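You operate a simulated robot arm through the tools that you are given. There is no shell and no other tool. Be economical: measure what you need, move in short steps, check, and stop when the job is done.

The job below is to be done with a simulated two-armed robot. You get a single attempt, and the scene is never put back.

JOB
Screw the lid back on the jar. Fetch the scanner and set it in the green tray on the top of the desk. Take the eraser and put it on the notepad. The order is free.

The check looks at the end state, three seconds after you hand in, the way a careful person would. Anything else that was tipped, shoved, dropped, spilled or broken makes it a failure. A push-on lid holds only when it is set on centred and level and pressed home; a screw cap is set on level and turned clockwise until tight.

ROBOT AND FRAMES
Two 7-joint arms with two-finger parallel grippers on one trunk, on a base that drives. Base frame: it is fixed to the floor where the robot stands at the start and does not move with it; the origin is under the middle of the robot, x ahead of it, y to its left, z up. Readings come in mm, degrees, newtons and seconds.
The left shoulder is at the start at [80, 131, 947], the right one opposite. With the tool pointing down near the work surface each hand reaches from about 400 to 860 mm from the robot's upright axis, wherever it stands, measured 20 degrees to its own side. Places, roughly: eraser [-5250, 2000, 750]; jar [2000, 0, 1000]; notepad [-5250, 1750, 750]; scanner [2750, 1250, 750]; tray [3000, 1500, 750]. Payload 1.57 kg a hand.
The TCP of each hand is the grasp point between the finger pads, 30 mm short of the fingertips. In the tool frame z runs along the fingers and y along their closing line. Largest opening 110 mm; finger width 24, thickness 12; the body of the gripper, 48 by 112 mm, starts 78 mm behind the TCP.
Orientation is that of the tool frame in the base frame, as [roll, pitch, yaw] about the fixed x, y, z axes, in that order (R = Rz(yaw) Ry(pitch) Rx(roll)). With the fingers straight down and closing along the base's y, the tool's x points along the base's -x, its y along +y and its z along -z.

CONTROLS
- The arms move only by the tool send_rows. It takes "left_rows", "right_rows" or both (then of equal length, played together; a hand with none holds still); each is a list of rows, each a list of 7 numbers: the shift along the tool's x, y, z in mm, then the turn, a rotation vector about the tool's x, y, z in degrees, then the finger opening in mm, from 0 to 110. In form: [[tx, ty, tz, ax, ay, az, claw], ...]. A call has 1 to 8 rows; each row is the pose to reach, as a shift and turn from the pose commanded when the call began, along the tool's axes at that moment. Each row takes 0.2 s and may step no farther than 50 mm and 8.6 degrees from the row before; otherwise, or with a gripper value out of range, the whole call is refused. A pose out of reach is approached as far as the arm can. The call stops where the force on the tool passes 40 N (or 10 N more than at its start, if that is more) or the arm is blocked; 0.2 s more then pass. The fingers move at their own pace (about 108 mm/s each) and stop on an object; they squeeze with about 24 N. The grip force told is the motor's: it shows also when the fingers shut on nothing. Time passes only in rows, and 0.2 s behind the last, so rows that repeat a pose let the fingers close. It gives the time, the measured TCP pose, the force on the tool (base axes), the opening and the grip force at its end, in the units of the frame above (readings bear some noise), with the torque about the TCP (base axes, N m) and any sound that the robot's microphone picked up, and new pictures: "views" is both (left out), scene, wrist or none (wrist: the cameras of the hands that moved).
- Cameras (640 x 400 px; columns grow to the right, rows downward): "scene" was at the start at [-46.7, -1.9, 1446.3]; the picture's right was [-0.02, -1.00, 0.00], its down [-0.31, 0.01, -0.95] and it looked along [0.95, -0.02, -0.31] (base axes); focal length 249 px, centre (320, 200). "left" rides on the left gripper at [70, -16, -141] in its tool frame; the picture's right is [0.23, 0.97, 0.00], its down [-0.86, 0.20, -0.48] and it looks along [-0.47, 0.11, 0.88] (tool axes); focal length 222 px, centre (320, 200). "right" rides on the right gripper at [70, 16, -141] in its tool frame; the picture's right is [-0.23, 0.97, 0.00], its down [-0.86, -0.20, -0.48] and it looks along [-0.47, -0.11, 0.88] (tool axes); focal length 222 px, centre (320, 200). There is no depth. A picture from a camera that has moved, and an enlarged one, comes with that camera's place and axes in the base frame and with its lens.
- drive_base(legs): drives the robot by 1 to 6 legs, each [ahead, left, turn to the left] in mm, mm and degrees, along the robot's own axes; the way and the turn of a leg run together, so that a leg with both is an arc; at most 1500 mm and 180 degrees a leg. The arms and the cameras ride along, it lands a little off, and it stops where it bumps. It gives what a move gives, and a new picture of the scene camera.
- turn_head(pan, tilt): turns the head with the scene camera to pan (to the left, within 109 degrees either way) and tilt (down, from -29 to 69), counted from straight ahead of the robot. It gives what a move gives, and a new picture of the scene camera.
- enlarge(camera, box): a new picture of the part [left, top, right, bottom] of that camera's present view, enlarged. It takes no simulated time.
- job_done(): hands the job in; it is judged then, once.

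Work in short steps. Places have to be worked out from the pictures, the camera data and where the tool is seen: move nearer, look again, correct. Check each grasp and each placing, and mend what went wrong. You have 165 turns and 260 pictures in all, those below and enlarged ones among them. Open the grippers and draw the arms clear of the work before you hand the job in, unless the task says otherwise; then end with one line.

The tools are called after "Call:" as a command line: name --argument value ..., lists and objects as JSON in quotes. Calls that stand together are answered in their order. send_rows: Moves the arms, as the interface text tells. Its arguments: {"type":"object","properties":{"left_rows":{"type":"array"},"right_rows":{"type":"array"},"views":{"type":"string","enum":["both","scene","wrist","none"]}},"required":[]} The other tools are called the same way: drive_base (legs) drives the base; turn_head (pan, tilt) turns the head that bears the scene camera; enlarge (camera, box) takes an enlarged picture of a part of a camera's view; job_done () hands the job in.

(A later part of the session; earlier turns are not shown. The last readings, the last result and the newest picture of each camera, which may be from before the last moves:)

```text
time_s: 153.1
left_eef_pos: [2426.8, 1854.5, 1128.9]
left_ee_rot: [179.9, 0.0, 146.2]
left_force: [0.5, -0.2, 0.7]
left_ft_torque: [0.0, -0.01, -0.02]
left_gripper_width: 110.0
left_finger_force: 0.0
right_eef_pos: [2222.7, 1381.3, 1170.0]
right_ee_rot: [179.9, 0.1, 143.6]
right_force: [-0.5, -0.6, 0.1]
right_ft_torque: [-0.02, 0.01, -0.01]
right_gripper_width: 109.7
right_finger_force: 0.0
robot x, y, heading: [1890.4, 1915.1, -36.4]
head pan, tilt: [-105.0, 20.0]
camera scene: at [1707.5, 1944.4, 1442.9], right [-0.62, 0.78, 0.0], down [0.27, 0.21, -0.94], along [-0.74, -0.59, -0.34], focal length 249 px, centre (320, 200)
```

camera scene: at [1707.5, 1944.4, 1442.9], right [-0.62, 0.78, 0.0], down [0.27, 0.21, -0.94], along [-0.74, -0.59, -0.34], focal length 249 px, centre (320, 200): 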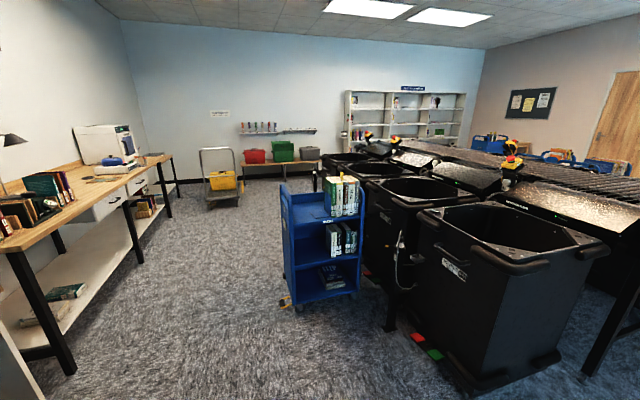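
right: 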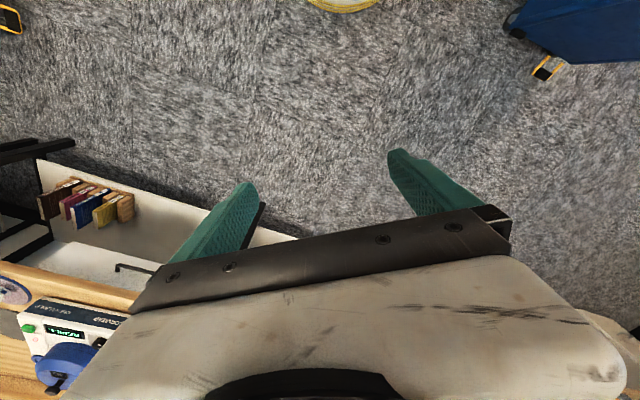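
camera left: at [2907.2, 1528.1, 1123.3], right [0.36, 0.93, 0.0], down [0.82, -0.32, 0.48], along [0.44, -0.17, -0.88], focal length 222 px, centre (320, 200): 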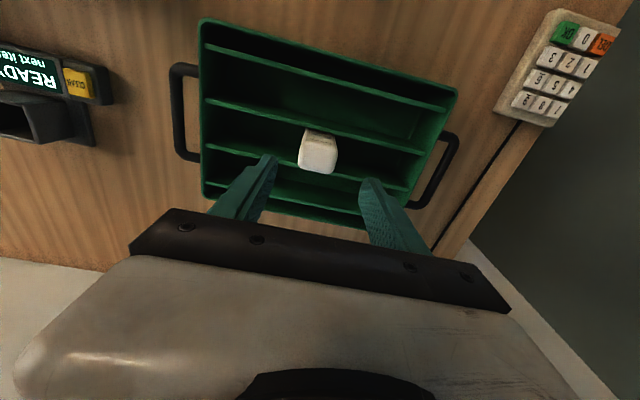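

The direct way west is blocked by sorter bins, with an aisle alongside the bench. I'll turn the robot to face down the aisle and look right past the conveyor.

Call:
drive_base --legs '[[0, 0, -105]]'

Call:
turn_head --pan -45 --tilt 12

```text
time_s: 157.8
left_eef_pos: [1700.4, 1417.8, 1127.5]
left_ee_rot: [180.0, -0.1, 42.2]
left_force: [0.2, 0.9, -1.5]
left_ft_torque: [0.02, 0.03, 0.0]
left_gripper_width: 110.0
left_finger_force: 0.0
right_eef_pos: [1291.0, 1729.8, 1170.0]
right_ee_rot: [179.9, 0.1, 39.6]
right_force: [-0.1, -1.8, -0.1]
right_ft_torque: [0.0, 0.0, 0.05]
right_gripper_width: 110.0
right_finger_force: 0.1
robot x, y, heading: [1889.7, 1919.7, -140.4]
head pan, tilt: [-105.0, 20.0]
camera scene: at [1962.3, 2092.8, 1442.9], right [0.91, 0.41, 0.0], down [0.14, -0.31, -0.94], along [-0.39, 0.86, -0.34], focal length 249 px, centre (320, 200)
```

scene: 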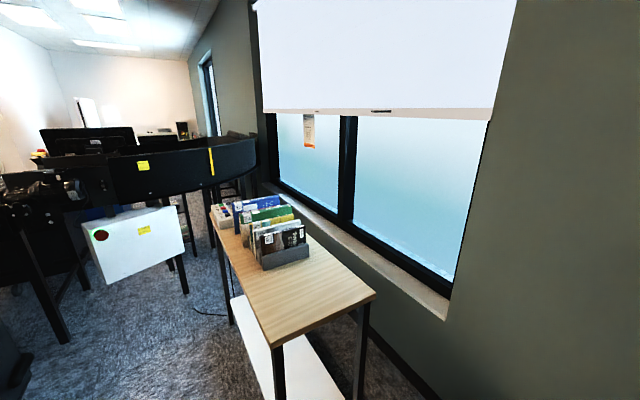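

```text
time_s: 159.1
left_eef_pos: [1700.6, 1417.4, 1127.5]
left_ee_rot: [-180.0, 0.0, 42.1]
left_force: [0.0, -0.2, 1.0]
left_ft_torque: [0.01, 0.02, 0.02]
left_gripper_width: 110.0
left_finger_force: 0.1
right_eef_pos: [1290.9, 1731.5, 1170.5]
right_ee_rot: [-179.9, 0.3, 39.6]
right_force: [-0.6, -0.1, 0.3]
right_ft_torque: [-0.01, -0.01, 0.0]
right_gripper_width: 110.0
right_finger_force: 0.1
robot x, y, heading: [1894.4, 1917.9, -140.4]
head pan, tilt: [-45.0, 12.0]
camera scene: at [1907.9, 2017.1, 1455.9], right [0.1, 1.0, 0.0], down [0.21, -0.02, -0.98], along [-0.97, 0.1, -0.21], focal length 249 px, centre (320, 200)
```

scene: 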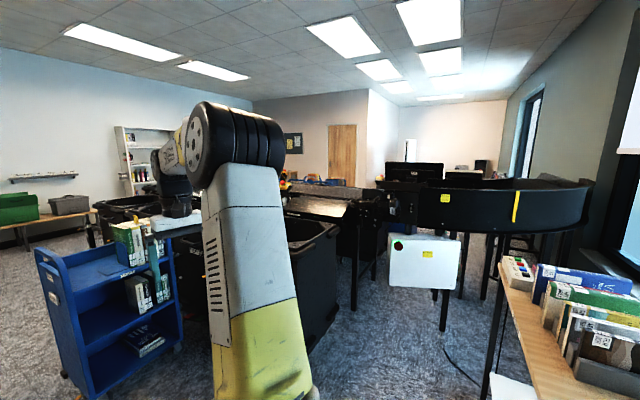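

I can map the room: its axes are rotated about 37°, an aisle lies between bench and bins, and the target desk is beyond the conveyor's far end. I'll shift toward the bench side to clear the trolley and drive down the aisle in checked stretches.

Call:
turn_head --pan 0 --tilt 22

Call:
drive_base --legs '[[0, 0, 13.4], [0, 200, 0], [1000, 0, 0]]'

```text
time_s: 160.3
left_eef_pos: [1700.4, 1417.0, 1127.5]
left_ee_rot: [-180.0, 0.0, 42.0]
left_force: [0.7, -0.6, 0.3]
left_ft_torque: [0.01, 0.0, 0.01]
left_gripper_width: 110.0
left_finger_force: 0.1
right_eef_pos: [1291.0, 1731.0, 1170.4]
right_ee_rot: [180.0, 0.2, 39.5]
right_force: [-0.4, -0.1, 0.1]
right_ft_torque: [-0.02, -0.03, 0.0]
right_gripper_width: 110.1
right_finger_force: 0.0
robot x, y, heading: [1893.6, 1919.0, -140.9]
head pan, tilt: [0.0, 22.0]
camera scene: at [1928.9, 1949.1, 1439.6], right [-0.63, 0.77, 0.0], down [0.29, 0.24, -0.93], along [-0.72, -0.59, -0.37], focal length 249 px, centre (320, 200)
```

scene: 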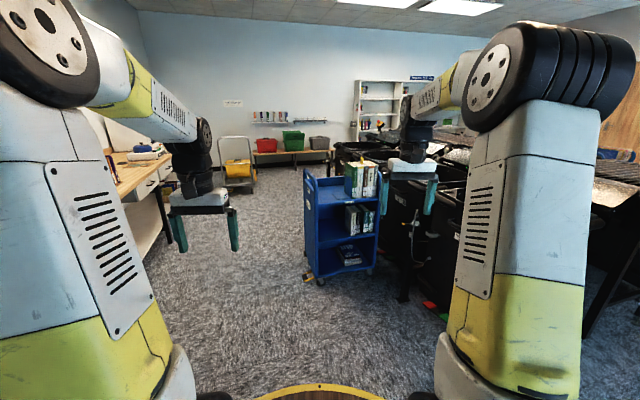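

```text
time_s: 167.5
left_eef_pos: [1423.2, 457.1, 1127.1]
left_ee_rot: [-180.0, 0.1, 57.2]
left_force: [0.8, 0.4, -1.0]
left_ft_torque: [-0.01, 0.02, 0.0]
left_gripper_width: 109.9
left_finger_force: 0.0
right_eef_pos: [945.3, 653.6, 1169.6]
right_ee_rot: [-179.9, 0.3, 54.6]
right_force: [0.2, -0.3, 0.4]
right_ft_torque: [0.02, -0.01, 0.03]
right_gripper_width: 110.1
right_finger_force: 0.1
robot x, y, heading: [1479.7, 990.2, -125.4]
head pan, tilt: [0.0, 22.0]
camera scene: at [1505.3, 1029.0, 1439.6], right [-0.81, 0.58, 0.0], down [0.22, 0.3, -0.93], along [-0.54, -0.75, -0.37], focal length 249 px, centre (320, 200)
```

scene: 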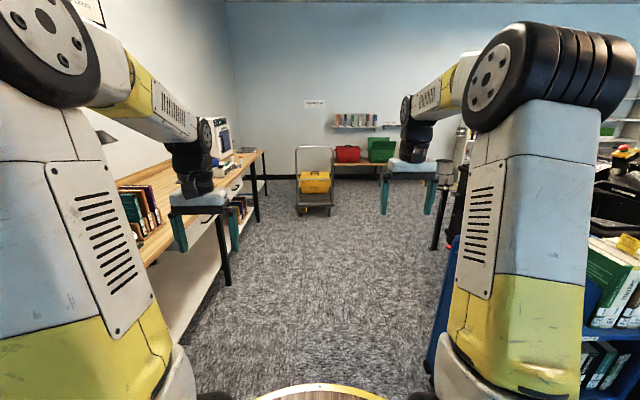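

The aisle ahead is clear, with the trolley passing on the right. I'll continue 1500 mm with a small heading trim.

Call:
drive_base --legs '[[0, 0, -1.5], [1500, 0, 0]]'

Call:
drive_base --legs '[[1000, 0, 0]]'

Call:
turn_head --pan -75 --tilt 15

```text
time_s: 175.3
left_eef_pos: [444.1, -709.1, 1128.2]
left_ee_rot: [179.9, 0.0, 52.6]
left_force: [0.7, 0.1, -0.1]
left_ft_torque: [-0.03, 0.0, 0.02]
left_gripper_width: 110.2
left_finger_force: 0.1
right_eef_pos: [-15.6, -475.7, 1169.8]
right_ee_rot: [-179.9, 0.2, 50.2]
right_force: [0.3, 0.4, 0.6]
right_ft_torque: [0.02, -0.06, 0.02]
right_gripper_width: 110.1
right_finger_force: 0.0
robot x, y, heading: [545.1, -182.1, -129.7]
head pan, tilt: [0.0, 22.0]
camera scene: at [572.4, -145.2, 1439.6], right [-0.76, 0.64, 0.0], down [0.24, 0.29, -0.93], along [-0.6, -0.71, -0.37], focal length 249 px, centre (320, 200)
```

scene: 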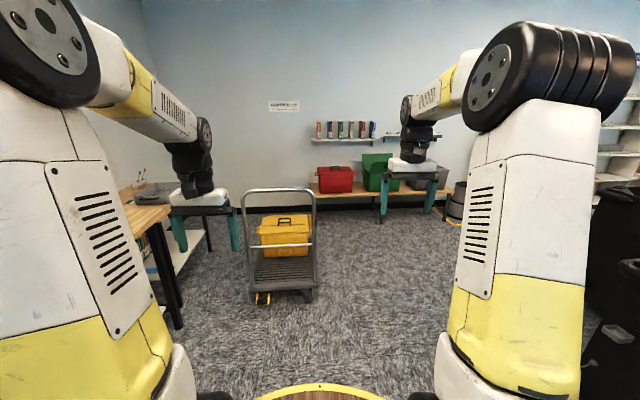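

```text
time_s: 180.6
left_eef_pos: [-232.0, -1478.9, 1127.7]
left_ee_rot: [179.9, 0.0, 51.3]
left_force: [0.4, -0.5, -0.8]
left_ft_torque: [0.01, -0.01, -0.01]
left_gripper_width: 110.2
left_finger_force: 0.1
right_eef_pos: [-686.1, -1234.9, 1171.0]
right_ee_rot: [-180.0, 0.2, 48.9]
right_force: [-0.4, 0.9, -0.6]
right_ft_torque: [-0.02, -0.01, 0.01]
right_gripper_width: 110.1
right_finger_force: 0.1
robot x, y, heading: [-126.2, -955.1, -131.4]
head pan, tilt: [0.0, 22.0]
camera scene: at [-91.7, -917.0, 1439.6], right [-0.75, 0.66, 0.0], down [0.25, 0.28, -0.93], along [-0.61, -0.7, -0.37], focal length 249 px, centre (320, 200)
```

scene: 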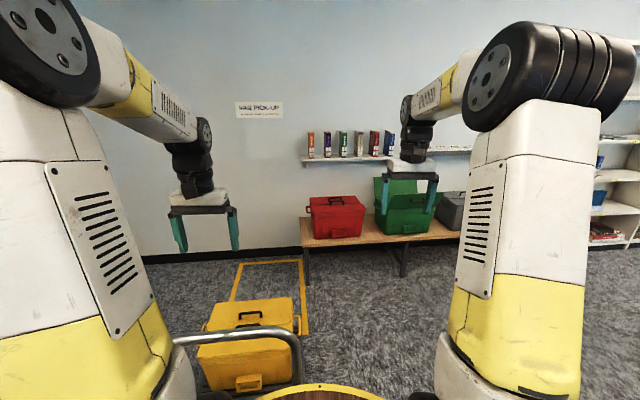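

```text
time_s: 182.0
left_eef_pos: [-232.3, -1479.0, 1128.4]
left_ee_rot: [-180.0, -0.1, 51.4]
left_force: [0.4, 0.2, 0.6]
left_ft_torque: [0.01, 0.01, 0.0]
left_gripper_width: 109.9
left_finger_force: 0.1
right_eef_pos: [-686.5, -1234.7, 1170.7]
right_ee_rot: [-180.0, 0.2, 48.7]
right_force: [-0.5, 0.0, 0.7]
right_ft_torque: [-0.01, -0.01, 0.01]
right_gripper_width: 110.0
right_finger_force: 0.0
robot x, y, heading: [-119.1, -951.8, -131.4]
head pan, tilt: [-75.0, 15.0]
camera scene: at [-114.1, -805.9, 1451.0], right [0.44, 0.9, 0.0], down [0.23, -0.11, -0.97], along [-0.87, 0.43, -0.26], focal length 249 px, centre (320, 200)
```

scene: 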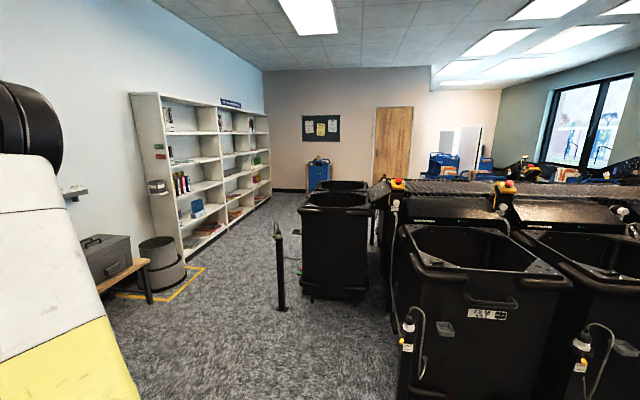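

I stopped close to the hand truck without bumping. The westward passage is visible, with a slim post near the bins, so I'll enlarge the far end where the eraser should be.

Call:
enlarge --camera "scene" --box '[250, 110, 400, 210]'

Call:
turn_head --pan 0 --tilt 55

```text
4.00 times, centred on (325, 160) of scene
camera zoom: at [-114.1, -805.9, 1451.0], right [0.44, 0.9, 0.0], down [0.23, -0.11, -0.97], along [-0.87, 0.43, -0.26], focal length 998 px, centre (300, 360)
```

zoom: 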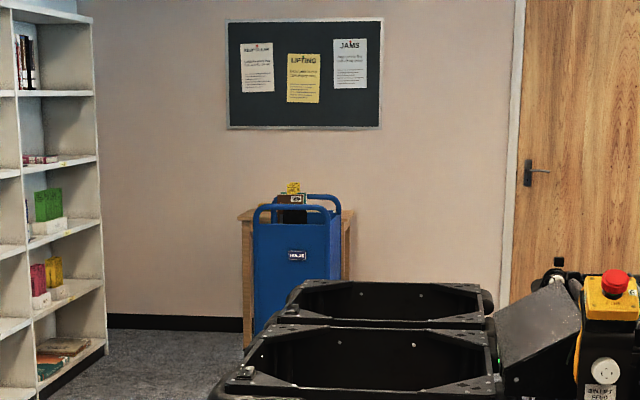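

```text
time_s: 183.5
left_eef_pos: [-231.6, -1478.8, 1126.7]
left_ee_rot: [-180.0, 0.0, 51.3]
left_force: [-0.2, -0.6, 0.2]
left_ft_torque: [0.0, 0.0, -0.01]
left_gripper_width: 110.0
left_finger_force: 0.0
right_eef_pos: [-686.7, -1235.1, 1170.5]
right_ee_rot: [-179.9, 0.3, 48.8]
right_force: [0.5, -0.3, 0.6]
right_ft_torque: [-0.01, 0.0, -0.03]
right_gripper_width: 110.0
right_finger_force: 0.1
robot x, y, heading: [-124.3, -950.7, -131.3]
head pan, tilt: [0.0, 55.0]
camera scene: at [-78.1, -901.5, 1390.8], right [-0.75, 0.66, 0.0], down [0.54, 0.61, -0.57], along [-0.38, -0.43, -0.82], focal length 249 px, centre (320, 200)
```

scene: 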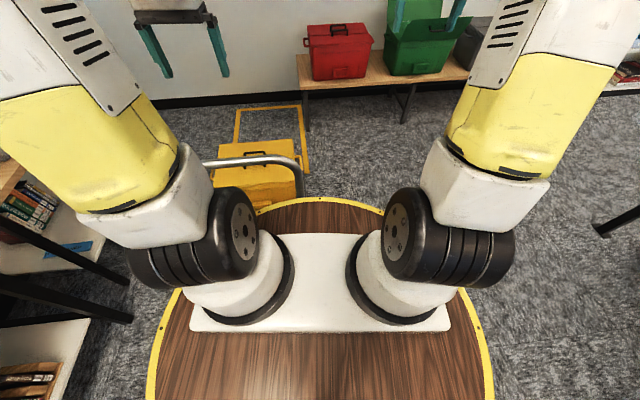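

The round deck is right beside the hand truck's handle, so I'll strafe right (away from it) first, then go forward into the open floor before turning west.

Call:
drive_base --legs '[[0, -650, 0], [1000, 0, 0]]'

Call:
turn_head --pan -80 --tilt 20

```text
time_s: 191.9
left_eef_pos: [-1357.7, -1814.5, 1127.2]
left_ee_rot: [180.0, -0.1, 53.0]
left_force: [-0.2, -0.6, -0.1]
left_ft_torque: [0.02, 0.02, -0.02]
left_gripper_width: 110.0
left_finger_force: 0.0
right_eef_pos: [-1817.3, -1582.8, 1169.4]
right_ee_rot: [-180.0, 0.2, 50.4]
right_force: [0.9, -0.4, 0.1]
right_ft_torque: [-0.03, 0.04, 0.01]
right_gripper_width: 110.0
right_finger_force: 0.1
robot x, y, heading: [-1263.5, -1282.3, -129.6]
head pan, tilt: [0.0, 55.0]
camera scene: at [-1218.8, -1232.8, 1390.8], right [-0.77, 0.64, 0.0], down [0.52, 0.63, -0.57], along [-0.37, -0.44, -0.82], focal length 249 px, centre (320, 200)
```

scene: 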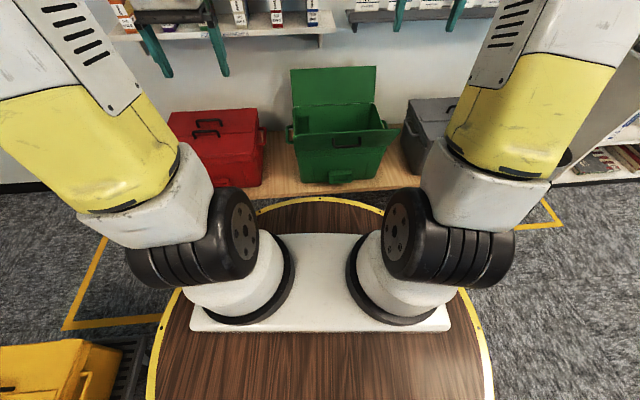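

```text
time_s: 193.4
left_eef_pos: [-1357.8, -1813.6, 1128.4]
left_ee_rot: [180.0, 0.0, 52.8]
left_force: [-0.4, -0.3, -0.4]
left_ft_torque: [0.0, 0.02, 0.03]
left_gripper_width: 109.8
left_finger_force: 0.2
right_eef_pos: [-1817.6, -1582.3, 1169.4]
right_ee_rot: [-180.0, 0.2, 50.4]
right_force: [0.3, 0.9, -0.5]
right_ft_torque: [0.0, 0.0, -0.01]
right_gripper_width: 110.1
right_finger_force: 0.1
robot x, y, heading: [-1261.7, -1285.0, -129.9]
head pan, tilt: [-80.0, 20.0]
camera scene: at [-1253.4, -1131.2, 1442.9], right [0.5, 0.87, 0.0], down [0.3, -0.17, -0.94], along [-0.82, 0.47, -0.34], focal length 249 px, centre (320, 200)
```

scene: 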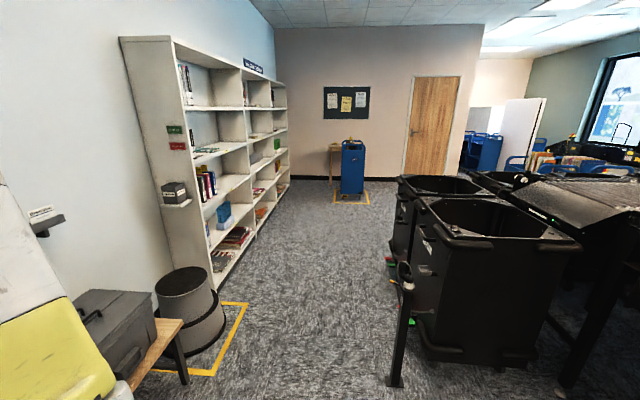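

The way west is open between shelf and post; the eraser and notepad should be on or behind the blue cart by the far wall. I'll turn west and drive on.

Call:
turn_head --pan 0 --tilt 22

Call:
drive_base --legs '[[70, 0, 0], [0, 0, -87], [1300, 0, 0]]'

```text
time_s: 194.9
left_eef_pos: [-1357.7, -1814.5, 1128.0]
left_ee_rot: [-179.9, 0.0, 52.9]
left_force: [-0.7, -0.3, -0.4]
left_ft_torque: [0.04, -0.02, -0.03]
left_gripper_width: 110.0
left_finger_force: 0.0
right_eef_pos: [-1819.3, -1584.1, 1171.4]
right_ee_rot: [-180.0, 0.2, 50.3]
right_force: [-0.3, 0.2, 0.4]
right_ft_torque: [0.02, -0.02, -0.01]
right_gripper_width: 110.0
right_finger_force: 0.2
robot x, y, heading: [-1262.6, -1288.3, -129.9]
head pan, tilt: [0.0, 22.0]
camera scene: at [-1232.1, -1248.7, 1439.6], right [-0.77, 0.64, 0.0], down [0.24, 0.29, -0.93], along [-0.59, -0.71, -0.37], focal length 249 px, centre (320, 200)
```

scene: 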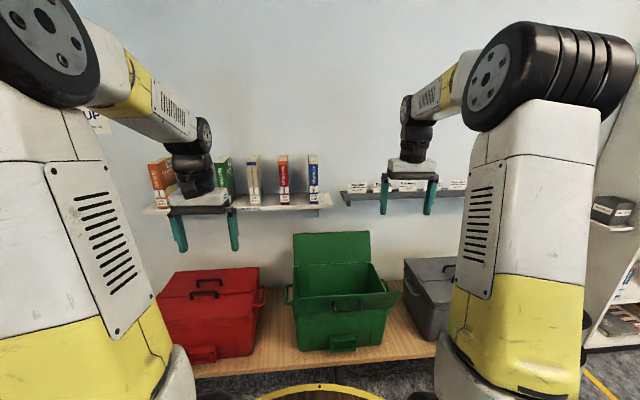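

```text
time_s: 206.0
left_eef_pos: [-2937.2, -513.4, 1127.6]
left_ee_rot: [180.0, 0.0, -31.8]
left_force: [-0.4, 0.3, -0.7]
left_ft_torque: [0.0, 0.0, 0.02]
left_gripper_width: 109.9
left_finger_force: 0.1
right_eef_pos: [-2747.8, -34.8, 1170.1]
right_ee_rot: [180.0, 0.3, -34.3]
right_force: [0.2, 0.2, 1.1]
right_ft_torque: [0.03, -0.01, -0.01]
right_gripper_width: 109.9
right_finger_force: 0.0
robot x, y, heading: [-2403.3, -561.2, 145.6]
head pan, tilt: [0.0, 22.0]
camera scene: at [-2362.6, -586.8, 1439.6], right [0.57, 0.82, 0.0], down [0.31, -0.21, -0.93], along [-0.76, 0.53, -0.37], focal length 249 px, centre (320, 200)
```

scene: 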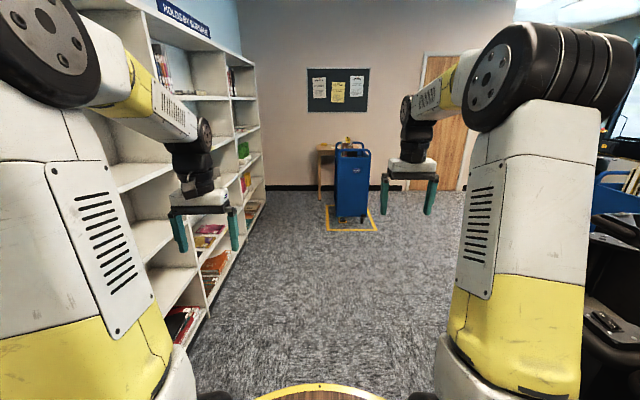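

Clear ahead. I'll trim the heading and drive 1500 more toward the cart, then look closely.

Call:
drive_base --legs '[[0, 0, -4], [1500, 0, 0]]'

Call:
enlarge --camera "scene" --box '[240, 80, 440, 280]'

```text
time_s: 213.7
left_eef_pos: [-4063.4, 464.9, 1127.7]
left_ee_rot: [180.0, 0.0, -37.3]
left_force: [-0.6, -0.2, 0.0]
left_ft_torque: [-0.01, -0.02, -0.05]
left_gripper_width: 109.8
left_finger_force: 0.0
right_eef_pos: [-3829.0, 925.1, 1169.1]
right_ee_rot: [-180.0, 0.2, -39.8]
right_force: [0.7, -0.2, 0.4]
right_ft_torque: [0.0, 0.01, 0.04]
right_gripper_width: 110.2
right_finger_force: 0.1
robot x, y, heading: [-3532.4, 365.4, 140.0]
head pan, tilt: [0.0, 22.0]
camera scene: at [-3498.7, 337.3, 1439.6], right [0.64, 0.77, 0.0], down [0.29, -0.24, -0.93], along [-0.71, 0.6, -0.37], focal length 249 px, centre (320, 200)
```

scene: 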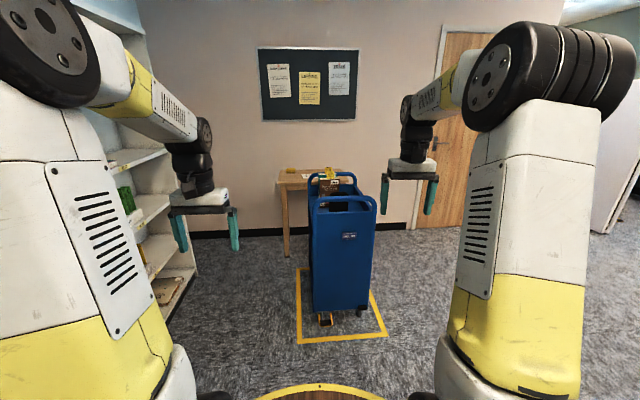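

```text
2.00 times, centred on (340, 180) of scene
camera zoom: at [-3498.7, 337.3, 1439.6], right [0.64, 0.77, 0.0], down [0.29, -0.24, -0.93], along [-0.71, 0.6, -0.37], focal length 499 px, centre (280, 240)
```

zoom: 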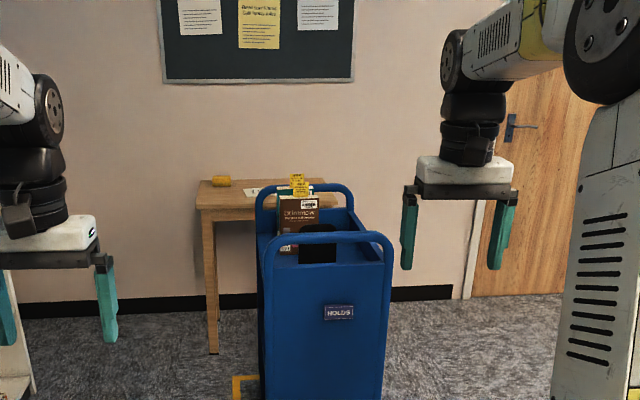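

The wooden table (top z≈757) stands against the wall behind the "HOLDS" cart, with small items on it. I'll pass left of the cart, staying clear of both cart and shelf.

Call:
drive_base --legs '[[0, 0, 3], [0, 300, 0], [1200, 0, 0]]'

Call:
turn_head --pan -25 --tilt 35

```text
time_s: 221.8
left_eef_pos: [-5219.0, 909.2, 1127.2]
left_ee_rot: [-180.0, 0.0, -33.4]
left_force: [0.5, 0.0, 0.3]
left_ft_torque: [0.0, 0.0, 0.01]
left_gripper_width: 110.1
left_finger_force: 0.0
right_eef_pos: [-5017.8, 1385.5, 1170.6]
right_ee_rot: [180.0, 0.3, -35.9]
right_force: [-0.4, 0.4, 0.6]
right_ft_torque: [0.02, 0.0, -0.01]
right_gripper_width: 109.7
right_finger_force: 0.0
robot x, y, heading: [-4683.2, 848.9, 143.9]
head pan, tilt: [0.0, 22.0]
camera scene: at [-4646.8, 821.5, 1439.6], right [0.59, 0.81, 0.0], down [0.3, -0.22, -0.93], along [-0.75, 0.55, -0.37], focal length 249 px, centre (320, 200)
```

scene: 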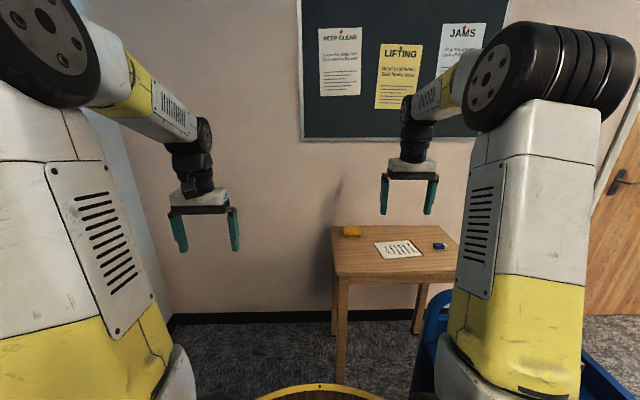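

```text
time_s: 222.7
left_eef_pos: [-5218.6, 910.0, 1127.4]
left_ee_rot: [-180.0, 0.0, -33.4]
left_force: [0.6, -0.2, -0.2]
left_ft_torque: [0.04, 0.03, 0.03]
left_gripper_width: 110.1
left_finger_force: 0.1
right_eef_pos: [-5017.7, 1385.2, 1170.1]
right_ee_rot: [179.9, 0.2, -35.9]
right_force: [-0.8, 0.6, -0.2]
right_ft_torque: [0.0, 0.0, 0.01]
right_gripper_width: 110.4
right_finger_force: 0.0
robot x, y, heading: [-4688.1, 849.8, 143.9]
head pan, tilt: [-25.0, 35.0]
camera scene: at [-4614.5, 843.9, 1419.1], right [0.88, 0.48, 0.0], down [0.28, -0.5, -0.82], along [-0.4, 0.72, -0.57], focal length 249 px, centre (320, 200)
```

scene: 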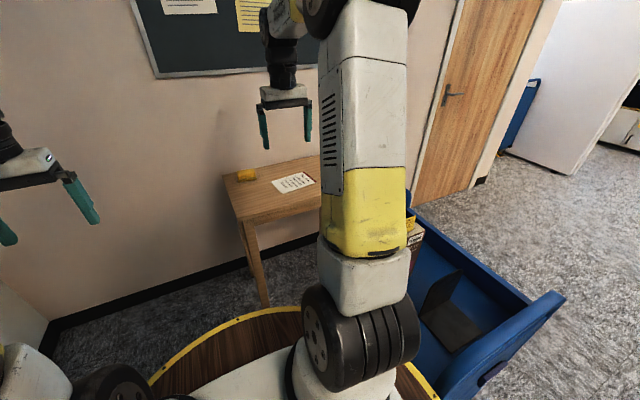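

The table is right ahead: a yellow item, a printed notepad, and a small blue item. I'll enlarge to tell which is the eraser.

Call:
turn_head --pan 0 --tilt 25

Call:
enlarge --camera "scene" --box '[320, 180, 470, 270]'

Call:
enlarge --camera "right" --box '[0, 0, 640, 400]'

```text
time_s: 223.6
left_eef_pos: [-5219.4, 910.7, 1127.7]
left_ee_rot: [-179.9, 0.1, -33.4]
left_force: [0.4, -0.8, -0.2]
left_ft_torque: [0.0, 0.02, 0.0]
left_gripper_width: 110.1
left_finger_force: 0.0
right_eef_pos: [-5018.0, 1385.1, 1171.0]
right_ee_rot: [180.0, 0.2, -36.0]
right_force: [-0.2, 0.4, 0.0]
right_ft_torque: [-0.02, 0.02, -0.02]
right_gripper_width: 110.0
right_finger_force: 0.0
robot x, y, heading: [-4685.8, 853.1, 144.1]
head pan, tilt: [0.0, 25.0]
camera scene: at [-4646.3, 821.2, 1434.7], right [0.59, 0.81, 0.0], down [0.34, -0.25, -0.91], along [-0.73, 0.53, -0.42], focal length 249 px, centre (320, 200)
```

scene: 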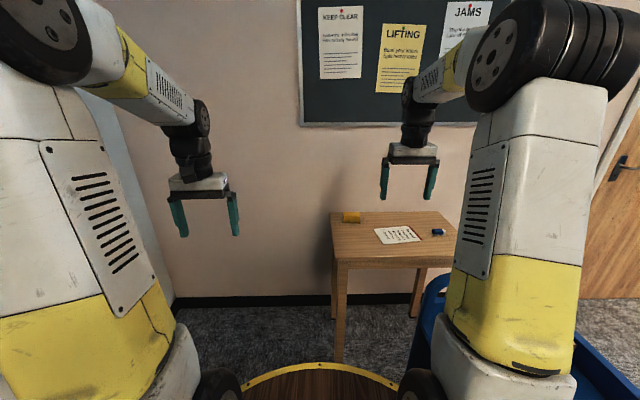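

```text
4.27 times, centred on (395, 225) of scene
camera zoom: at [-4646.3, 821.2, 1434.7], right [0.59, 0.81, 0.0], down [0.34, -0.25, -0.91], along [-0.73, 0.53, -0.42], focal length 1064 px, centre (0, 93)
```

zoom: 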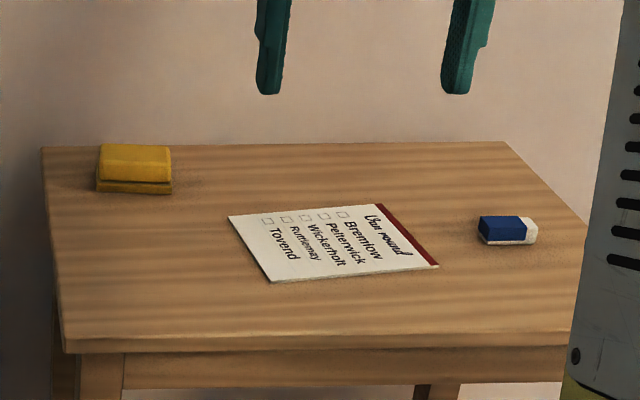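

```text
1.00 times, centred on (320, 200) of right (not enlarged: the box is as wide or as high as the picture)
camera zoom: at [-4969.7, 1331.1, 1310.2], right [-0.76, -0.66, 0.0], down [-0.57, 0.66, 0.48], along [-0.32, 0.36, -0.88], focal length 222 px, centre (320, 200)
```

zoom: 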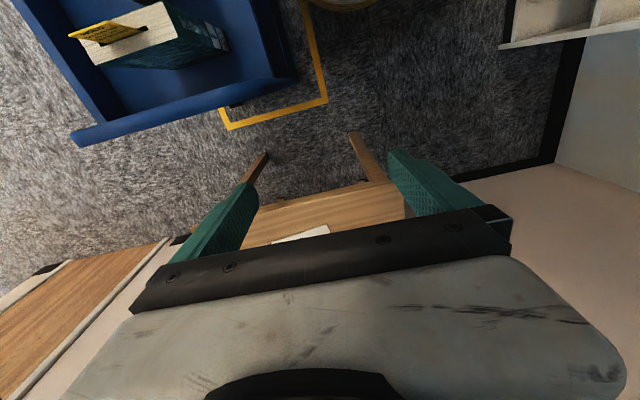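

The eraser is the blue-and-white block at about (−5144, 1910), and the notepad is the "Van round" list at about (−5257, 1744). The cart is tight on my right, so I'll shift left 70 mm, then advance.

Call:
drive_base --legs '[[0, 75, 0], [440, 0, 0]]'

Call:
turn_head --pan -45 --tilt 55

```text
time_s: 226.9
left_eef_pos: [-5613.4, 1109.7, 1128.0]
left_ee_rot: [-180.0, 0.0, -33.6]
left_force: [0.0, 0.5, -0.4]
left_ft_torque: [0.01, 0.04, 0.02]
left_gripper_width: 110.0
left_finger_force: 0.1
right_eef_pos: [-5410.6, 1583.6, 1169.6]
right_ee_rot: [-180.0, 0.3, -36.1]
right_force: [0.4, -0.4, 0.3]
right_ft_torque: [0.01, 0.0, 0.02]
right_gripper_width: 110.1
right_finger_force: 0.0
robot x, y, heading: [-5078.4, 1050.3, 143.5]
head pan, tilt: [0.0, 25.0]
camera scene: at [-5042.1, 1019.0, 1434.8], right [0.59, 0.81, 0.0], down [0.34, -0.25, -0.91], along [-0.73, 0.54, -0.42], focal length 249 px, centre (320, 200)
```

scene: 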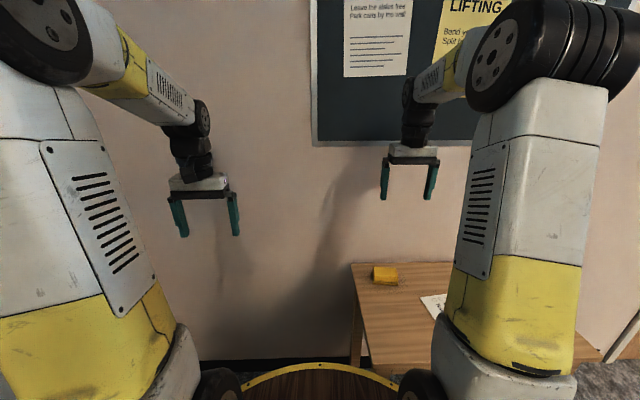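

```text
time_s: 228.0
left_eef_pos: [-5614.3, 1110.0, 1127.9]
left_ee_rot: [-179.9, 0.0, -33.5]
left_force: [0.1, 0.0, -0.8]
left_ft_torque: [0.06, 0.0, 0.02]
left_gripper_width: 109.9
left_finger_force: 0.0
right_eef_pos: [-5411.3, 1584.1, 1170.2]
right_ee_rot: [-180.0, 0.2, -36.1]
right_force: [0.0, 0.1, -0.2]
right_ft_torque: [0.02, -0.02, -0.02]
right_gripper_width: 110.0
right_finger_force: 0.1
robot x, y, heading: [-5082.7, 1048.7, 143.6]
head pan, tilt: [-45.0, 55.0]
camera scene: at [-4978.9, 1035.8, 1390.8], right [0.99, 0.15, 0.0], down [0.12, -0.81, -0.57], along [-0.09, 0.57, -0.82], focal length 249 px, centre (320, 200)
```

scene: 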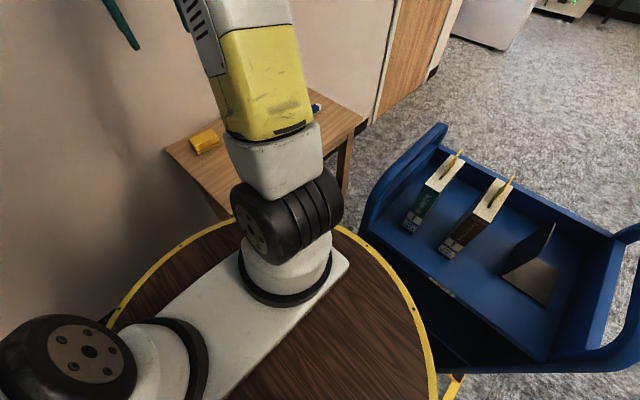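

The deck is close to cart and table but clear of both. Turning in place is safe, so I'll nudge 25 mm forward and turn right 29° so the eraser lies ahead of the right arm.

Call:
drive_base --legs '[[25, 0, 0], [0, 0, -29]]'

Call:
turn_head --pan -20 --tilt 35

```text
time_s: 230.3
left_eef_pos: [-5534.0, 1379.3, 1127.4]
left_ee_rot: [-179.9, -0.1, -63.1]
left_force: [-0.2, 0.1, 0.8]
left_ft_torque: [0.01, -0.01, -0.01]
left_gripper_width: 110.0
left_finger_force: 0.0
right_eef_pos: [-5122.7, 1691.4, 1169.1]
right_ee_rot: [180.0, 0.2, -65.6]
right_force: [-0.5, -0.8, -0.1]
right_ft_torque: [-0.01, 0.04, 0.02]
right_gripper_width: 109.8
right_finger_force: 0.0
robot x, y, heading: [-5101.4, 1065.8, 114.3]
head pan, tilt: [-45.0, 55.0]
camera scene: at [-5017.7, 1001.8, 1390.8], right [0.93, -0.36, 0.0], down [-0.29, -0.77, -0.57], along [0.2, 0.54, -0.82], focal length 249 px, centre (320, 200)
```

scene: 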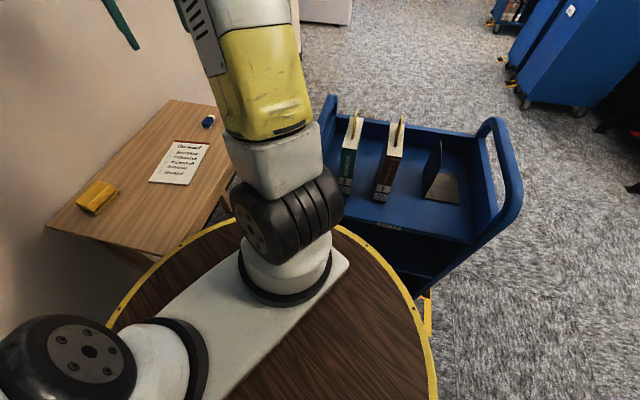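

```text
time_s: 231.2
left_eef_pos: [-5532.7, 1380.7, 1128.4]
left_ee_rot: [-180.0, -0.1, -63.1]
left_force: [-0.1, -0.2, 0.1]
left_ft_torque: [0.02, -0.03, 0.0]
left_gripper_width: 109.9
left_finger_force: 0.2
right_eef_pos: [-5123.3, 1691.6, 1170.2]
right_ee_rot: [-180.0, 0.3, -65.7]
right_force: [-0.6, -0.6, 0.0]
right_ft_torque: [0.02, 0.01, -0.03]
right_gripper_width: 110.0
right_finger_force: 0.0
robot x, y, heading: [-5098.3, 1061.3, 114.1]
head pan, tilt: [-20.0, 35.0]
camera scene: at [-5049.6, 1022.3, 1419.0], right [1.0, 0.07, 0.0], down [0.04, -0.57, -0.82], along [-0.06, 0.82, -0.57], focal length 249 px, centre (320, 200)
```

scene: 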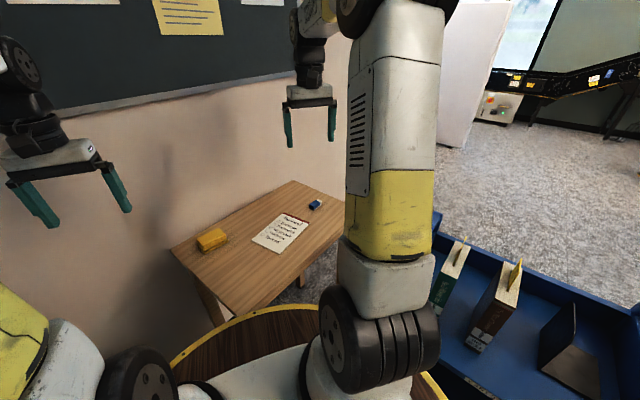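

The eraser is at about (−5139, 1922), near the limit of reach. I'll bring the right hand over and down partway, then look.

Call:
send_rows --right_rows '[[-30, -15, 20, 0, 0, 0, 100], [-65, -30, 40, 0, 0, 0, 90], [-100, -45, 65, 0, 0, 0, 80], [-135, -55, 90, 0, 0, 0, 80], [-165, -65, 120, 0, 0, 0, 80], [-190, -75, 145, 0, 0, 0, 80], [-200, -78, 160, 0, 0, 0, 80], [-200, -78, 160, 0, 0, 0, 80]]' --views "both"

```text
time_s: 233.0
left_eef_pos: [-5531.7, 1379.5, 1128.9]
left_ee_rot: [180.0, 0.0, -63.1]
left_force: [0.9, 0.6, -0.1]
left_ft_torque: [-0.01, 0.01, 0.0]
left_gripper_width: 110.1
left_finger_force: 0.0
right_eef_pos: [-5135.4, 1907.6, 1009.9]
right_ee_rot: [-180.0, 0.2, -65.7]
right_force: [-0.1, -0.1, 0.0]
right_ft_torque: [-0.02, -0.02, -0.02]
right_gripper_width: 80.1
right_finger_force: 0.1
robot x, y, heading: [-5104.8, 1061.0, 114.1]
head pan, tilt: [-20.0, 35.0]
camera scene: at [-5049.7, 1022.4, 1419.0], right [1.0, 0.07, 0.0], down [0.04, -0.57, -0.82], along [-0.06, 0.82, -0.57], focal length 249 px, centre (320, 200)
camera right: at [-5121.8, 1837.8, 1149.6], right [-0.98, -0.19, 0.0], down [-0.17, 0.86, 0.48], along [-0.09, 0.47, -0.88], focal length 222 px, centre (320, 200)
```

scene: 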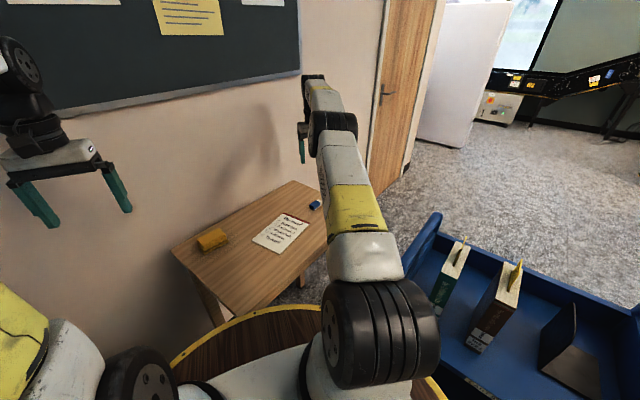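
right: 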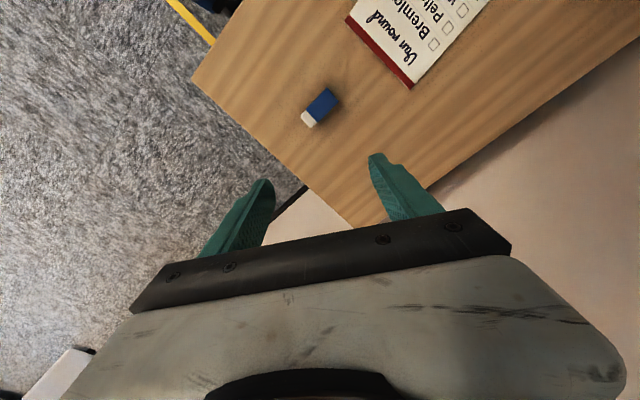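

From above, the eraser is at about (−5129, 1876), lying along the 45° diagonal, and is reachable. I'll move over it, turn −21° so the fingers close along its length, and lower to z≈890.

Call:
send_rows --right_rows '[[15, 4, 20, 0, 0, -7, 100], [31, 7, 45, 0, 0, -14, 105], [31, 7, 85, 0, 0, -20.7, 105], [31, 7, 120, 0, 0, -20.7, 105], [31, 7, 120, 0, 0, -20.7, 105]]' --views "wrist"

Call:
enlarge --camera "right" --box '[220, 90, 420, 230]'

```text
time_s: 234.2
left_eef_pos: [-5534.2, 1380.1, 1128.1]
left_ee_rot: [179.9, -0.1, -63.1]
left_force: [0.1, 0.0, -0.2]
left_ft_torque: [0.02, 0.04, 0.02]
left_gripper_width: 110.1
left_finger_force: 0.1
right_eef_pos: [-5128.3, 1875.7, 888.4]
right_ee_rot: [-180.0, 0.2, -45.0]
right_force: [-0.4, -0.4, 0.6]
right_ft_torque: [0.0, 0.02, -0.02]
right_gripper_width: 105.1
right_finger_force: 0.1
robot x, y, heading: [-5100.9, 1059.8, 114.0]
head pan, tilt: [-20.0, 35.0]
camera right: at [-5089.6, 1815.5, 1028.7], right [-0.85, -0.53, 0.0], down [-0.46, 0.74, 0.48], along [-0.25, 0.41, -0.88], focal length 222 px, centre (320, 200)
```

right: 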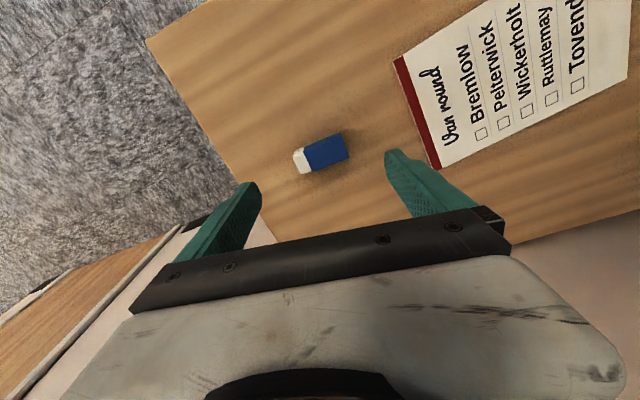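

```text
2.86 times, centred on (320, 160) of right
camera zoom: at [-5089.6, 1815.5, 1028.7], right [-0.85, -0.53, 0.0], down [-0.46, 0.74, 0.48], along [-0.25, 0.41, -0.88], focal length 635 px, centre (320, 314)
```

zoom: 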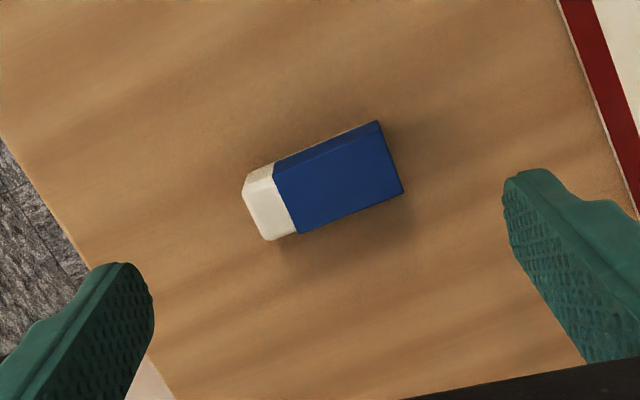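

The eraser is 58 mm long and about 5.6° off my closing line. I'll correct yaw and position and lower to z≈805.

Call:
send_rows --right_rows '[[-7, -2, 20, 0, 0, -5.6, 100], [-7, -2, 55, 0, 0, -5.6, 100], [-7, -2, 83, 0, 0, -5.6, 100], [-7, -2, 83, 0, 0, -5.6, 100]]' --views "none"

Call:
enlarge --camera "right" --box '[220, 90, 420, 230]'

```text
time_s: 235.2
left_eef_pos: [-5533.9, 1379.9, 1128.6]
left_ee_rot: [-180.0, 0.0, -63.1]
left_force: [-0.4, 0.6, -0.8]
left_ft_torque: [0.0, 0.01, -0.01]
left_gripper_width: 109.9
left_finger_force: 0.2
right_eef_pos: [-5133.7, 1883.1, 810.1]
right_ee_rot: [-179.9, 0.2, -39.5]
right_force: [-0.8, -0.4, 4.2]
right_ft_torque: [-0.2, 0.07, 0.09]
right_gripper_width: 99.7
right_finger_force: 0.2
robot x, y, heading: [-5102.1, 1062.8, 114.0]
head pan, tilt: [-20.0, 35.0]
```

```text
2.86 times, centred on (320, 160) of right
camera zoom: at [-5088.1, 1826.9, 950.1], right [-0.79, -0.61, 0.0], down [-0.53, 0.7, 0.48], along [-0.29, 0.38, -0.88], focal length 635 px, centre (320, 314)
```

zoom: 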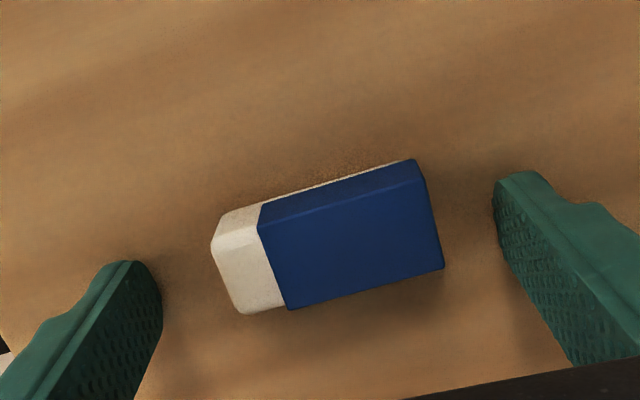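

A fingertip just touched the table at TCP z≈810, so the top is at about 779. The eraser is ~8 mm nearer me, so I'll raise 3 mm, shift, and close.

Call:
send_rows --right_rows '[[0, 0, -1, 0, 0, 0, 100], [8, 2, -1, 0, 0, 0, 100], [8, 2, 1, 0, 0, 0, 80], [8, 2, 1, 0, 0, 0, 60], [8, 2, 1, 0, 0, 0, 45], [8, 2, 1, 0, 0, 0, 45], [8, 2, 1, 0, 0, 0, 45]]' --views "none"

Call:
enlarge --camera "right" --box '[220, 90, 420, 230]'

```text
time_s: 236.6
left_eef_pos: [-5534.5, 1379.1, 1127.0]
left_ee_rot: [-179.9, 0.0, -63.0]
left_force: [-0.6, -0.5, -0.3]
left_ft_torque: [0.04, -0.03, 0.01]
left_gripper_width: 110.0
left_finger_force: 0.2
right_eef_pos: [-5131.6, 1877.5, 808.8]
right_ee_rot: [180.0, 0.5, -39.2]
right_force: [-1.4, -4.6, 8.3]
right_ft_torque: [0.0, -0.24, -0.16]
right_gripper_width: 56.4
right_finger_force: 6.7
robot x, y, heading: [-5099.5, 1063.0, 114.2]
head pan, tilt: [-20.0, 35.0]
stopped in row 6 (right hand): the force on the tool passed its limit at 41 N (the readings are from after the stop); the commanded pose is now the measured one
```

```text
2.86 times, centred on (320, 160) of right
camera zoom: at [-5086.2, 1820.2, 949.8], right [-0.79, -0.61, 0.0], down [-0.53, 0.69, 0.48], along [-0.3, 0.38, -0.87], focal length 635 px, centre (320, 314)
```

zoom: 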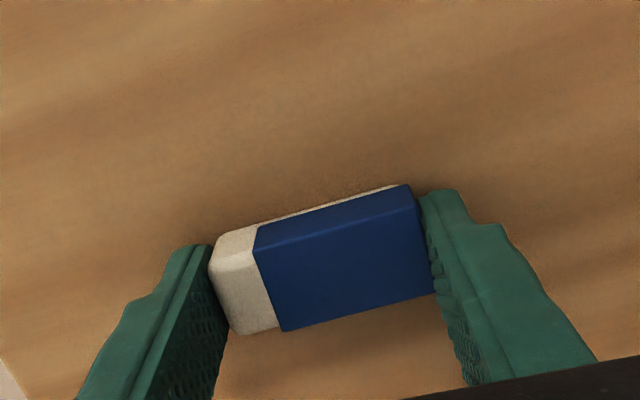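

The fingers are around the eraser (56 mm) but rubbed the table. I'll raise 2 mm and finish the grip.

Call:
send_rows --right_rows '[[0, 0, -2, 0, 0, 0, 56], [0, 0, -3, 0, 0, 0, 45], [0, 0, -3, 0, 0, 0, 45], [0, 0, -3, 0, 0, 0, 45]]' --views "none"

Call:
enlarge --camera "right" --box '[220, 90, 420, 230]'

```text
time_s: 237.6
left_eef_pos: [-5532.6, 1380.0, 1128.6]
left_ee_rot: [-180.0, 0.0, -63.1]
left_force: [0.0, -0.2, 0.3]
left_ft_torque: [0.02, 0.03, 0.0]
left_gripper_width: 110.3
left_finger_force: 0.0
right_eef_pos: [-5131.2, 1876.7, 813.0]
right_ee_rot: [-180.0, 0.3, -39.2]
right_force: [0.3, 0.2, -0.2]
right_ft_torque: [-0.01, -0.02, -0.01]
right_gripper_width: 56.0
right_finger_force: 24.6
robot x, y, heading: [-5099.1, 1062.3, 114.1]
head pan, tilt: [-20.0, 35.0]
```

```text
2.86 times, centred on (320, 160) of right
camera zoom: at [-5085.8, 1820.1, 951.4], right [-0.79, -0.61, 0.0], down [-0.53, 0.69, 0.48], along [-0.3, 0.38, -0.88], focal length 635 px, centre (320, 314)
```

zoom: 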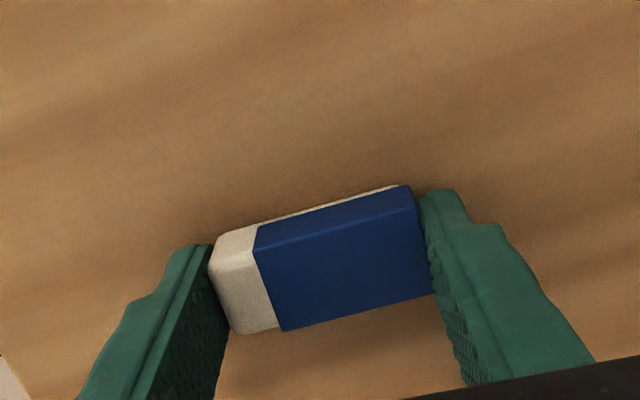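

Firm grip at 24.6 N. I'll lift 60 mm and carry it over the notepad centre, about (−5242, 1711).

Call:
send_rows --right_rows '[[0, 0, -30, 0, 0, 0, 45], [0, 0, -60, 0, 0, 0, 45], [4, 45, -65, 0, 0, 0, 45], [9, 90, -65, 0, 0, 0, 45], [13, 135, -65, 0, 0, 0, 45], [17, 175, -65, 0, 0, 0, 45], [19, 199, -65, 0, 0, 0, 45], [19, 199, -65, 0, 0, 0, 45]]' --views "both"

Call:
enlarge --camera "right" --box '[170, 40, 470, 240]'

```text
time_s: 239.3
left_eef_pos: [-5533.6, 1380.2, 1128.7]
left_ee_rot: [180.0, 0.1, -63.1]
left_force: [-0.3, 0.2, -0.2]
left_ft_torque: [0.03, -0.01, -0.03]
left_gripper_width: 109.9
left_finger_force: 0.0
right_eef_pos: [-5243.4, 1708.2, 877.1]
right_ee_rot: [179.9, 0.2, -39.5]
right_force: [0.6, 0.1, -0.2]
right_ft_torque: [0.0, 0.0, -0.02]
right_gripper_width: 55.8
right_finger_force: 24.1
robot x, y, heading: [-5100.9, 1060.2, 114.1]
head pan, tilt: [-20.0, 35.0]
camera scene: at [-5049.8, 1022.2, 1419.0], right [1.0, 0.07, 0.0], down [0.04, -0.57, -0.82], along [-0.06, 0.82, -0.57], focal length 249 px, centre (320, 200)
camera right: at [-5198.6, 1652.6, 1017.7], right [-0.79, -0.61, 0.0], down [-0.53, 0.69, 0.48], along [-0.3, 0.38, -0.88], focal length 222 px, centre (320, 200)
```

scene: 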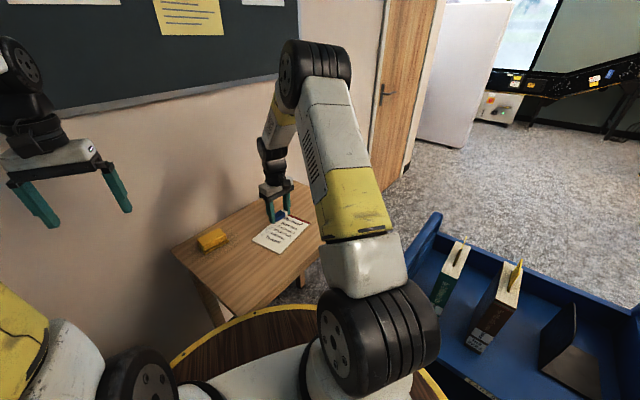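
right: 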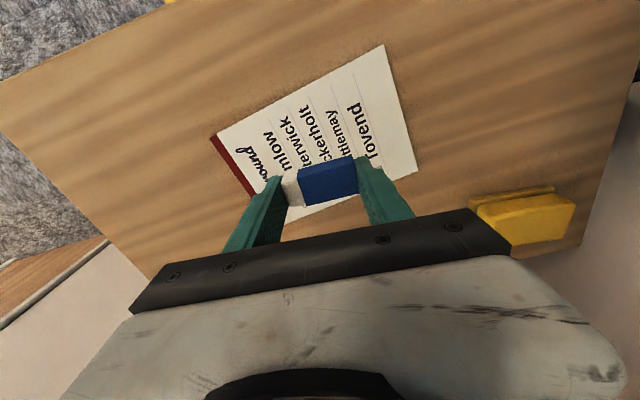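

```text
2.00 times, centred on (320, 140) of right
camera zoom: at [-5198.6, 1652.6, 1017.7], right [-0.79, -0.61, 0.0], down [-0.53, 0.69, 0.48], along [-0.3, 0.38, -0.88], focal length 444 px, centre (320, 320)
```

zoom: 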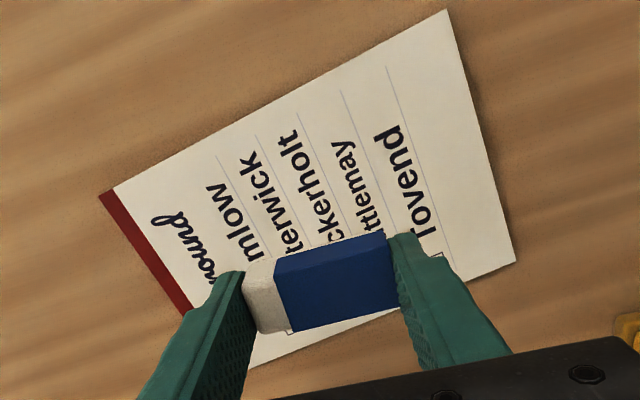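

The notepad centre is ~12 mm nearer me. I'll shift, and lower toward the pad until light contact.

Call:
send_rows --right_rows '[[13, -2, 0, 0, 0, 0, 45], [13, -2, 30, 0, 0, 0, 45], [13, -2, 52, 0, 0, 0, 45], [13, -2, 57, 0, 0, 0, 45]]' --views "none"

Call:
enlarge --camera "right" --box '[170, 40, 470, 240]'

```text
time_s: 240.3
left_eef_pos: [-5534.2, 1378.6, 1128.0]
left_ee_rot: [180.0, 0.0, -63.1]
left_force: [0.6, -0.7, 0.6]
left_ft_torque: [0.03, -0.02, 0.01]
left_gripper_width: 109.9
left_finger_force: 0.0
right_eef_pos: [-5232.0, 1703.9, 819.9]
right_ee_rot: [-180.0, 0.4, -39.3]
right_force: [-0.4, -0.1, -0.4]
right_ft_torque: [0.01, -0.01, 0.01]
right_gripper_width: 56.0
right_finger_force: 23.6
robot x, y, heading: [-5098.1, 1064.1, 113.8]
head pan, tilt: [-20.0, 35.0]
```

```text
2.00 times, centred on (320, 140) of right
camera zoom: at [-5187.9, 1647.1, 960.0], right [-0.79, -0.61, 0.0], down [-0.53, 0.69, 0.48], along [-0.3, 0.38, -0.88], focal length 444 px, centre (320, 320)
```

zoom: 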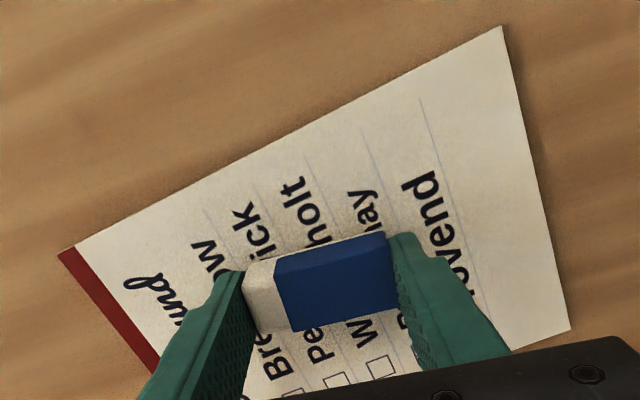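

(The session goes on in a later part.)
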